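You operate a simulated robot arm through the tools that you are given. There is no shell and no other tool. Be economical: measure what you need, move in short steps, check, and stop when the job is done.

You are at the controls of a simulated robot arm. One attempt, no reset.

## Task
Put the bobbin of black wire on top of the spool of yellow wire.

It is judged by the outcome, as a careful person would: the job done as asked, and still so three seconds after it is handed in. It fails if anything else is knocked over, pushed out of place, dropped, spilled or broken.

## Robot
A 7-joint arm with a two-finger parallel gripper, fixed in place. Base frame: the origin is at the foot of the arm, x ahead of it, y to its left, z up; the work surface is at about z = 0. Units: mm, degrees, N and s.
With the tool pointing down near the work surface it reaches from about 220 to 580 mm from the base axis. Its first joint turns from -66.0 to 66.0 degrees. Payload 2.5 kg.
The tool frame sits at the grasp point between the pads (the TCP): z along the fingers, y along the line on which they close. The tips reach 23 mm beyond it. The gripper opens to 94 mm. The fingers are 38 mm wide and 10 mm thick; the gripper's body (54 by 96 mm) begins 39 mm behind the TCP.
Orientation is that of the tool frame in the base frame, as a unit quaternion [x, y, z, w]. With the fingers straight down and closing along the base's y, the tool's x points along the base's -x, its y along +y and its z along -z.

## Interface
- The arm moves only by the tool send_rows. Its argument "deltas" is a list of rows, each an object of numbers (a shift or turn left out is 0, a gripper value left out holds the last): "tx", "ty", "tz": the shift along the base's x, y, z in mm; "ax", "ay", "az": the turn, a rotation vector about the base's x, y, z in degrees; "gripper": the opening, from 0 (shut) to 1 (fully open). In form: [{"tx": .., "ty": .., "tz": .., "ax": .., "ay": .., "az": .., "gripper": ..}, ...]. A call has 1 to 8 rows; each row shifts and turns the commanded pose from where the row before left it. A row lasts 0.2 s, in which the tool goes at most 50 mm and 8.6 degrees; a call with a longer step from one row to the next is refused whole, and so is a gripper value outside its range. A pose out of reach is approached as far as the arm can. The call stops where the force on the tool passes 40 N (or 10 N more than at its start, if that is more) or the arm is blocked; 0.2 s more then pass. The fingers move at their own pace (about 108 mm/s each) and stop on an object; they squeeze with about 43 N. The grip force told is the motor's: it shows also when the fingers shut on nothing. Time passes only in rows, and 0.2 s behind the last, so rows that do not move let the fingers close. The reply holds the time, the measured pose of the TCP, the force on the tool along the base axes, the opening and the grip force, in the units named above and with some noise.
- Cameras (640 x 400 px; columns grow to the right, rows downward): "scene" is fixed at [96.5, -396.4, 549.8]; the picture's right is [0.95, -0.30, 0.00], its down [-0.15, -0.48, -0.87] and it looks along [0.26, 0.83, -0.50] (base axes); focal length 369 px, centre (320, 200). "wrist" rides on the gripper at [86, 16, -75] in the tool frame; the picture's right is [-0.18, 0.98, 0.00], its down [-0.58, -0.11, -0.81] and it looks along [-0.79, -0.15, 0.59] (tool axes); focal length 243 px, centre (320, 200).
- get_image(camera): a new picture of that camera. The clock stands still meanwhile.
- probe_pixels(camera, pixels): for up to 12 pixels [column, row] of the newest picture of that camera ("zoom" is the newest enlarged one), the place [x, y, z] in the base frame of the surface seen there, good to about 2 mm. The clock stands still meanwhile.
- enlarge(camera, box): a new picture of the part [left, top, right, bottom] of that camera's present view, enlarged. The clock stands still meanwhile.
- sign_off(): hands the job in; it is judged then, once.

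Work in short steps. Measure before you move; look again where a grasp or a placing could have gone wrong, and mend it. You have 60 turns and 30 pictures in all, those below and enlarged ones among them. Open the gripper and draw the arm clear of the work before you hand the job in, unless the task says otherwise; then end with one line.

The tools are called after "Call:" as a command line: name --argument value ..., lists and objects as JSON in quotes. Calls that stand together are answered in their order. send_rows: Moves the arm, as the interface text tells. Its arguments: {"type":"object","properties":{"deltas":{"type":"array","items":{"type":"object","properties":{"tx":{"type":"number"},"ty":{"type":"number"},"tz":{"type":"number"},"ax":{"type":"number"},"ay":{"type":"number"},"az":{"type":"number"},"gripper":{"type":"number"}}}}},"required":["deltas"]} The other tools are called the same way: get_image (camera) takes a picture; probe_pixels (camera, pixels) gives the place of the surface under pixels of a picture; enlarge (camera, box) takes an enlarged picture of a part of a camera's view; sign_off () hands the job in.

At the start:

```text
clock: 0.0
eef_pos: [341.7, 73.8, 320.0]
orientation: [0.0, 1.0, 0.0, 0.001]
contact_force: [0.7, -1.1, -0.3]
grip_width: 93.9
finger_force: 0.1
```

scene: 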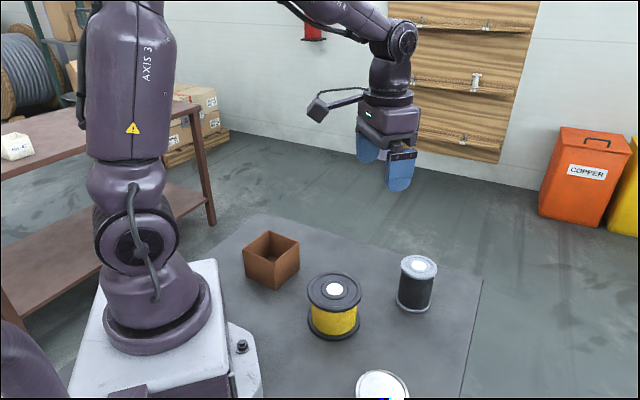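
wrist: 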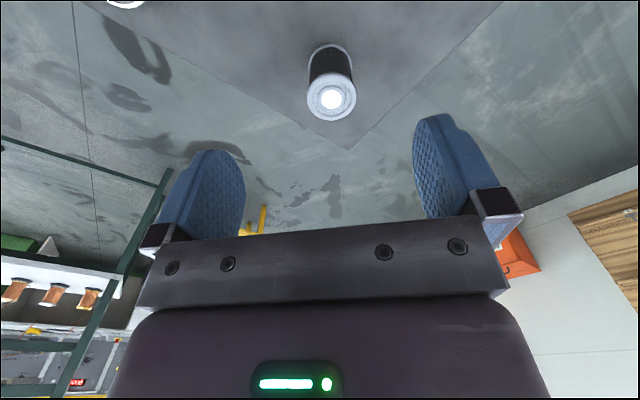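

The scene shows the black bobbin near (417,283) and the yellow spool near (334,305). I enlarge that part to measure both.

Call:
enlarge --camera "scene" --box '[230, 220, 470, 370]'

```text
2.67 times, centred on (350, 295) of scene
```

zoom: 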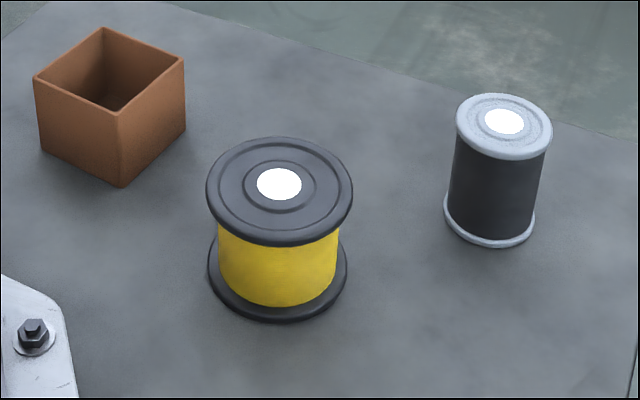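

The bobbin's top is at zoom (504,122) and the spool's top at (279,185). I probe the tops, rims, and the table.

Call:
probe_pixels --camera "zoom" --pixels '[[504, 121], [460, 116], [548, 132], [511, 97], [497, 150], [279, 184], [210, 185], [348, 193], [287, 141], [270, 234], [494, 200], [400, 260]]'

```text
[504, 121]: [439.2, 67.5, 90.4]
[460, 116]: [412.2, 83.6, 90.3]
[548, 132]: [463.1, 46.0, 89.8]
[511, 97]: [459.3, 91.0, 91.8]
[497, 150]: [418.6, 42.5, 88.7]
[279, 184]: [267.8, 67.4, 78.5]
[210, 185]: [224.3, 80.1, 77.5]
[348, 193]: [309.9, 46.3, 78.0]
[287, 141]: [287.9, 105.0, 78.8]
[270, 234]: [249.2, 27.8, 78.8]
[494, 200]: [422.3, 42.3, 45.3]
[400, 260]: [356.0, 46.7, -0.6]
```

The bobbin is centred near (439, 66.5), about 62 mm wide with its top at z 90. The spool is centred near (268, 67) with its top at z 78. I move above the bobbin with the gripper open.

Call:
send_rows --deltas '[{"tx": 33, "ty": -2.5, "gripper": 1}, {"tx": 33, "ty": -2.5}, {"tx": 31, "ty": -2.3}, {"tz": -40}, {"tz": -40}, {"tz": -40}, {"tz": -30}, {}]'

Call:
get_image --camera "wrist"

Call:
get_image --camera "scene"

```text
clock: 1.8
eef_pos: [437.4, 65.0, 170.3]
orientation: [0.0, 1.0, 0.001, 0.0]
contact_force: [-1.2, 0.2, 0.4]
grip_width: 94.2
finger_force: 0.0
```

```text
26 pictures are left
```

wrist: 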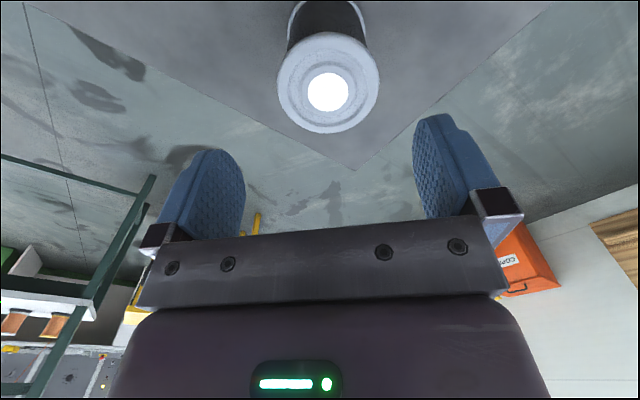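

```text
25 pictures are left
```

scene: 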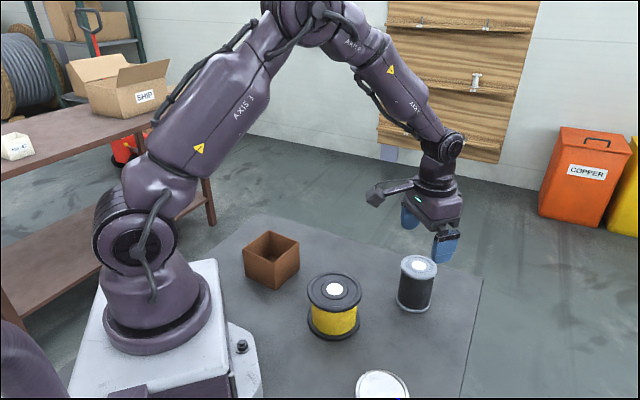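

The bobbin's top is in the wrist view at (328,92). I probe its centre and rims there.

Call:
probe_pixels --camera "wrist" --pixels '[[328, 92], [282, 84], [375, 84], [328, 125], [326, 45], [328, 12]]'

```text
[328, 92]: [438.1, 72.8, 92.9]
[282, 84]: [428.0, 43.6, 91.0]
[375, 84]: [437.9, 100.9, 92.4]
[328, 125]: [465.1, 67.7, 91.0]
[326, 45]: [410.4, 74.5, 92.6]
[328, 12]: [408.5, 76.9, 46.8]
```

The wrist camera puts the bobbin at y≈72, against y≈67 in the scene view. I probe known gripper parts in both cameras to see which one is off.

Call:
probe_pixels --camera "wrist" --pixels '[[225, 190], [225, 215], [435, 170], [435, 200], [328, 92]]'

Call:
enlarge --camera "scene" --box '[360, 160, 480, 320]'

```text
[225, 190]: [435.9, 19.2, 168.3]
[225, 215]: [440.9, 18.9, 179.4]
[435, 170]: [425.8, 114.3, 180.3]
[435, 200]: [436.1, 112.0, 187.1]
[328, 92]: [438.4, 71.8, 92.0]
```

```text
2.50 times, centred on (420, 240) of scene
```

zoom: 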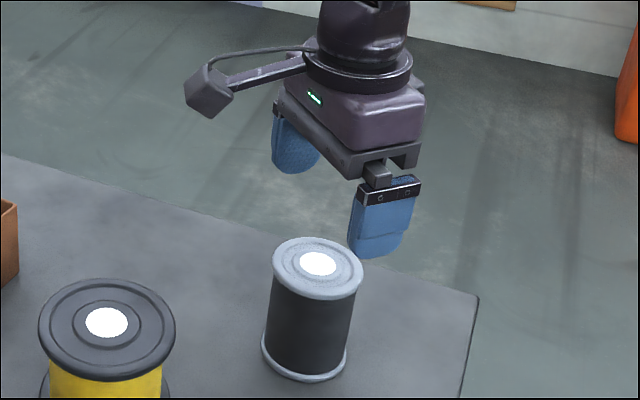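

The wrist camera agrees with the gripper pose to about 1 mm. I probe the near finger's outer face in the zoom, which should be at y≈8.

Call:
probe_pixels --camera "zoom" --pixels '[[375, 220], [400, 220], [372, 250], [295, 150], [318, 264], [106, 322], [276, 262], [361, 275]]'

```text
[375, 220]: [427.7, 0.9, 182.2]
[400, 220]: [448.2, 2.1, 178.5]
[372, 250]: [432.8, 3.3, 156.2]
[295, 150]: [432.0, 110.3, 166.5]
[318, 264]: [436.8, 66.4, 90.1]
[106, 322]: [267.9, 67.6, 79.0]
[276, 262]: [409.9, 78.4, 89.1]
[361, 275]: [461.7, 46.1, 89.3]
```

The scene camera reads about 5 mm low in y, so I trust the wrist: the bobbin is at about (438, 71). I shift over and descend to z≈62, straddling it.

Call:
send_rows --deltas '[{"tx": 1, "ty": 6}, {"tz": -25}, {"tz": -25}, {"tz": -20}, {"tz": -20}, {"tz": -18}, {}]'

Call:
get_image --camera "wrist"

Call:
enlarge --camera "scene" --box '[340, 190, 500, 330]'

```text
clock: 3.4
eef_pos: [439.3, 70.9, 62.8]
orientation: [0.0, 1.0, 0.0, 0.001]
contact_force: [-0.1, -0.2, 0.1]
grip_width: 93.9
finger_force: 0.1
```

```text
23 pictures are left
```

wrist: 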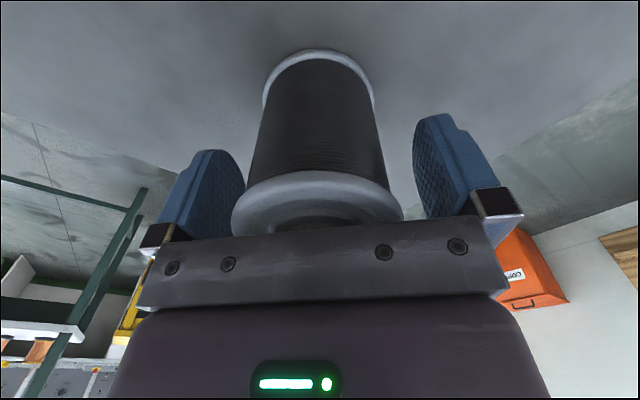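

```text
2.86 times, centred on (420, 260) of scene
```

zoom: 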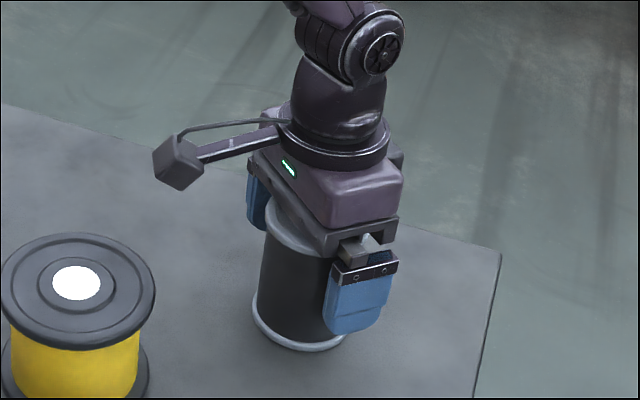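

The bobbin stands between the pads with room on both sides. I close the gripper and wait.

Call:
send_rows --deltas '[{"gripper": 0.5}, {"gripper": 0}, {}, {}]'

```text
clock: 4.4
eef_pos: [440.0, 70.7, 62.4]
orientation: [0.0, 1.0, 0.0, 0.0]
contact_force: [0.2, 0.1, 0.6]
grip_width: 67.3
finger_force: 42.9
```

It grips at 67 mm. I lift gently and check the hold.

Call:
send_rows --deltas '[{"tz": 8}, {"tz": 20}, {"tz": 30}, {"tz": 35}, {"tz": 35}, {}]'

Call:
get_image --camera "wrist"

Call:
get_image --camera "scene"

```text
clock: 5.8
eef_pos: [438.9, 71.4, 191.3]
orientation: [0.0, 1.0, 0.0, 0.0]
contact_force: [-0.2, 0.2, -3.2]
grip_width: 67.1
finger_force: 43.0
```

```text
21 pictures are left
```

wrist: 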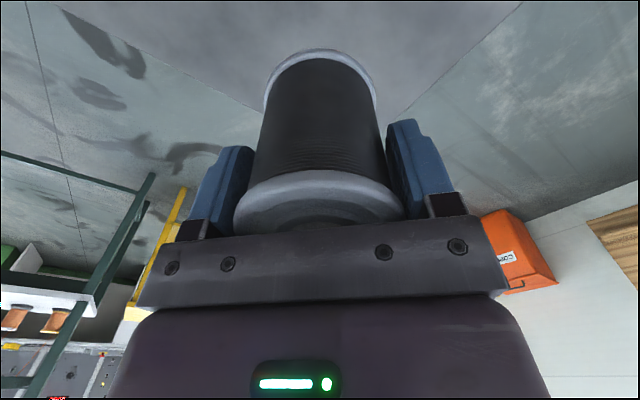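

```text
20 pictures are left
```

scene: 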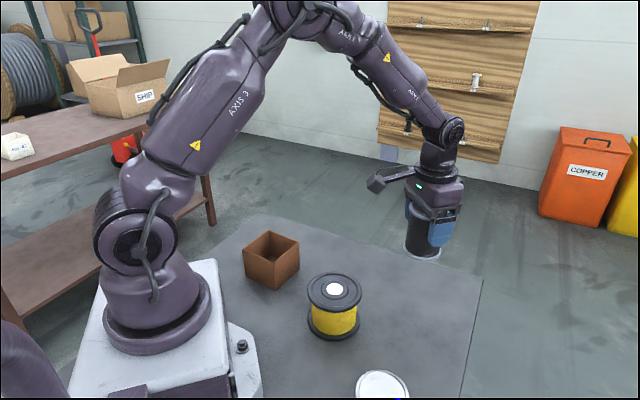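

The bobbin is held upright. I carry it back over the spool at this height (its base is at z≈129, above the spool's 78) and look again.

Call:
send_rows --deltas '[{"tx": -25}, {"tx": -35}, {"tx": -35}, {"tx": -35}, {"tx": -25}, {"tx": -16, "ty": 1}, {}]'

Call:
get_image --camera "wrist"

Call:
enlarge --camera "scene" --box '[230, 170, 438, 360]'

```text
clock: 7.4
eef_pos: [267.1, 72.3, 190.8]
orientation: [0.0, 1.0, 0.0, 0.0]
contact_force: [0.8, -0.3, -4.4]
grip_width: 67.3
finger_force: 42.9
```

```text
19 pictures are left
```

wrist: 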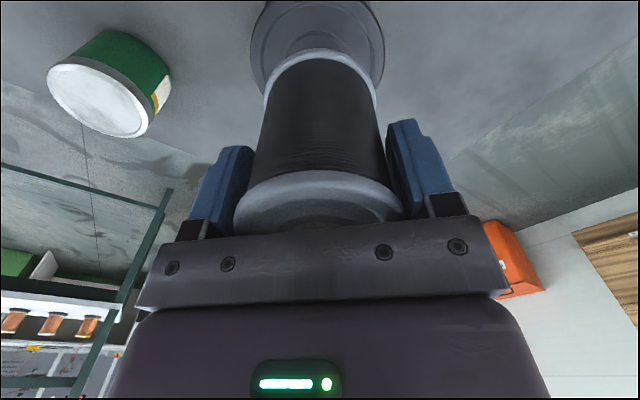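

```text
2.11 times, centred on (334, 265) of scene
```

zoom: 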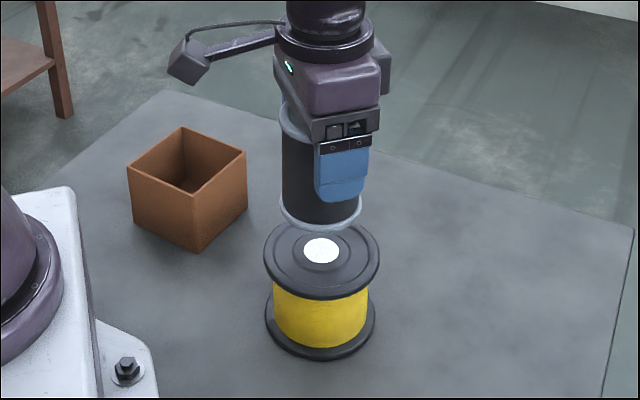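

The spool's top rim shows behind the bobbin in the wrist view, from (252,40) to (383,40). I probe its edges there and the bobbin's bottom flange too.

Call:
probe_pixels --camera "wrist" --pixels '[[254, 42], [381, 42], [258, 20], [377, 20], [262, 80], [376, 80], [315, 10], [266, 92], [373, 92], [320, 52], [252, 60], [383, 60]]'

Call:
probe_pixels --camera "zoom" --pixels '[[321, 250], [266, 252], [377, 258], [282, 200], [358, 205], [320, 228]]'

```text
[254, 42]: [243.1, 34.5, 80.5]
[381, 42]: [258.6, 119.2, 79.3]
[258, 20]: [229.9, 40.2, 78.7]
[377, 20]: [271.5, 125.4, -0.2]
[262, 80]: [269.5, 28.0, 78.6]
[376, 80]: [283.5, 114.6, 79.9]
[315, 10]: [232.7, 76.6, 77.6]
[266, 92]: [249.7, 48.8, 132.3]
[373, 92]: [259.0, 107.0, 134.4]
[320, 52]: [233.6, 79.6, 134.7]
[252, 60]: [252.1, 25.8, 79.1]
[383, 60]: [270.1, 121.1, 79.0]
```

```text
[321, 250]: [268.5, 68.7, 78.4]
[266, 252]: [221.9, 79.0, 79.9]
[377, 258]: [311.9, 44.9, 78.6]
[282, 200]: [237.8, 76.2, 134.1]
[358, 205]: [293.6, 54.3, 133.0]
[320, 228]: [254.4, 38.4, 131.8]
```

Both cameras put the bobbin within about 3 mm of the spool's centre, slightly short in x. I shift +2 mm in x and lower to just above contact.

Call:
send_rows --deltas '[{"tx": 2}, {"tz": -20}, {"tz": -15}, {"tz": -8}, {"tz": -3}, {}]'

Call:
enlarge --camera "scene" --box '[270, 190, 400, 350]'

```text
clock: 8.8
eef_pos: [270.1, 71.1, 144.8]
orientation: [0.0, 1.0, 0.0, 0.0]
contact_force: [0.2, -0.3, -4.0]
grip_width: 67.1
finger_force: 43.4
```

```text
2.50 times, centred on (335, 270) of scene
```

zoom: 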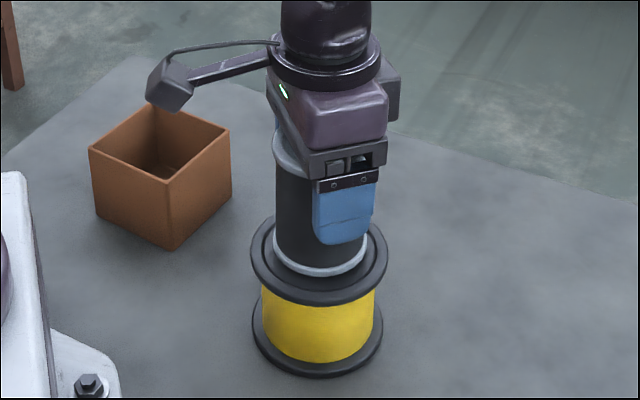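

The bobbin looks well centred over the spool, with a few mm of gap left. I lower in 1 mm steps and watch the force.

Call:
send_rows --deltas '[{"tz": -1}, {"tz": -1}, {"tz": -1}, {}]'

```text
clock: 9.8
eef_pos: [270.4, 71.7, 142.2]
orientation: [0.001, 1.0, 0.0, 0.001]
contact_force: [-8.3, -2.9, 33.4]
grip_width: 67.0
finger_force: 43.1
```

It has touched down with 33 N upward. I ease up a little to unload before releasing.

Call:
send_rows --deltas '[{"tz": 0.6}, {}]'

```text
clock: 10.4
eef_pos: [270.1, 72.5, 142.8]
orientation: [0.001, 1.0, 0.0, 0.001]
contact_force: [-3.1, -3.8, 20.5]
grip_width: 66.9
finger_force: 43.1
```

The force has dropped to 20 N; a bit more unloading brings it near zero, then I check the seating.

Call:
send_rows --deltas '[{"tz": 0.7}, {}]'

Call:
enlarge --camera "scene" --box '[280, 230, 390, 350]'

Call:
get_image --camera "wrist"

```text
clock: 11.0
eef_pos: [269.9, 73.2, 142.6]
orientation: [0.0, 1.0, 0.0, 0.0]
contact_force: [0.2, -0.3, -3.4]
grip_width: 67.2
finger_force: 42.8
```

```text
3.33 times, centred on (335, 290) of scene
```

zoom: 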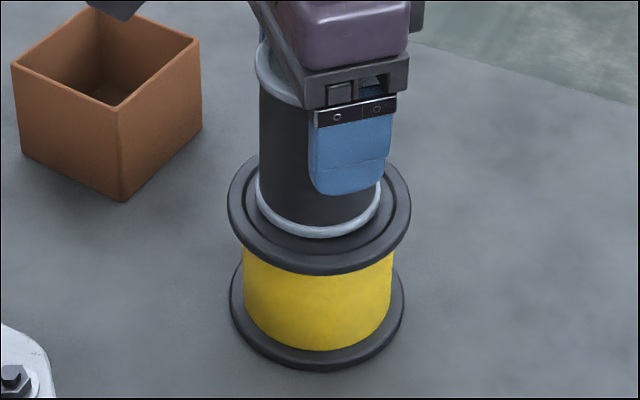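

```text
15 pictures are left
```

wrist: 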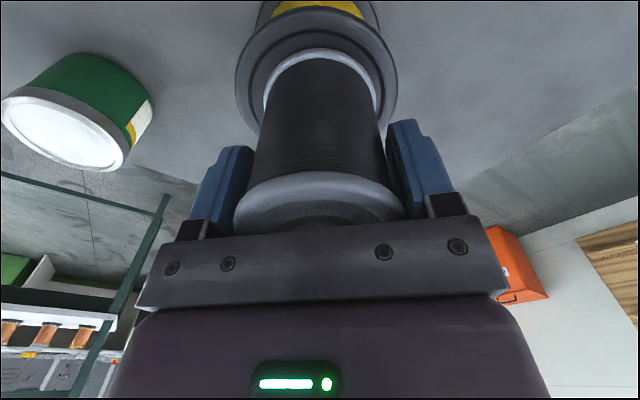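

The bobbin is centred in both views, and the load is back to just its weight. I lower 0.5 mm so it is lightly seated, then open.

Call:
send_rows --deltas '[{"tz": -0.5}, {}, {"gripper": 0.8}, {"gripper": 1}, {}]'

Call:
enlarge --camera "scene" --box '[270, 190, 400, 350]'

Call:
get_image --camera "wrist"

```text
clock: 12.2
eef_pos: [268.5, 73.3, 141.8]
orientation: [0.0, 1.0, 0.0, 0.0]
contact_force: [0.2, 0.4, -0.2]
grip_width: 93.9
finger_force: 0.0
```

```text
2.50 times, centred on (335, 270) of scene
```

zoom: 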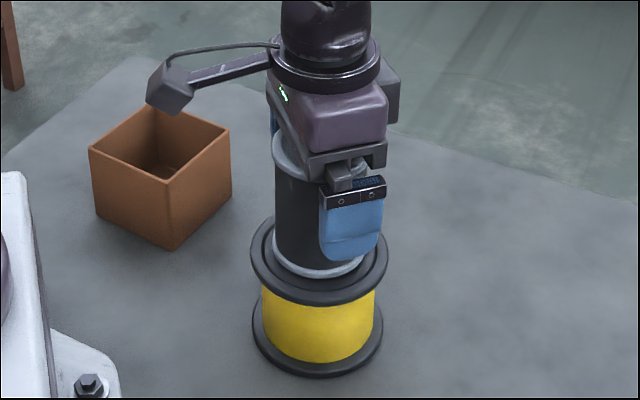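

```text
13 pictures are left
```

wrist: 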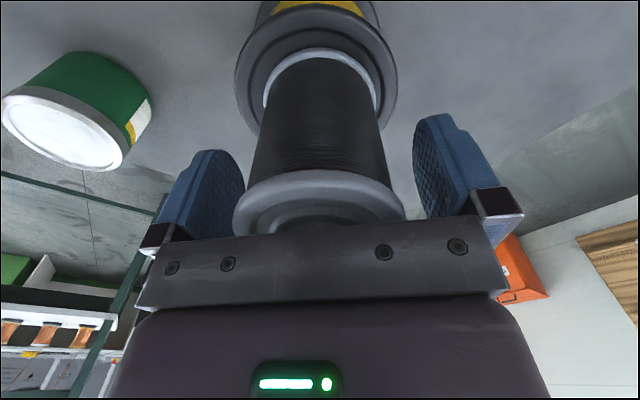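

The bobbin stands free on the spool with clearance to both fingers. I raise the arm straight up, then forward.

Call:
send_rows --deltas '[{"tz": 15}, {"tz": 30}, {"tz": 40}, {"tz": 40}, {"tx": 30, "tz": 20}, {"tx": 40}, {"tx": 40}, {}]'

Call:
get_image --camera "scene"

```text
clock: 14.0
eef_pos: [381.4, 72.3, 286.3]
orientation: [0.0, 1.0, 0.001, 0.0]
contact_force: [-0.4, 0.5, -0.1]
grip_width: 93.8
finger_force: 0.0
```

```text
12 pictures are left
```

scene: 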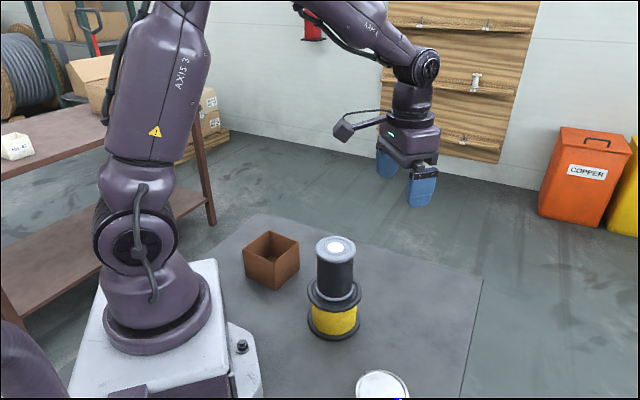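

The bobbin stands upright and centred on the spool at (335,265), the arm is clear and nothing else has moved. I hand in the job.

Call:
sign_off

```text
The job is handed in.
```

The bobbin of black wire is standing upright and centred on the spool of yellow wire, with the gripper open, the arm clear and nothing else disturbed.
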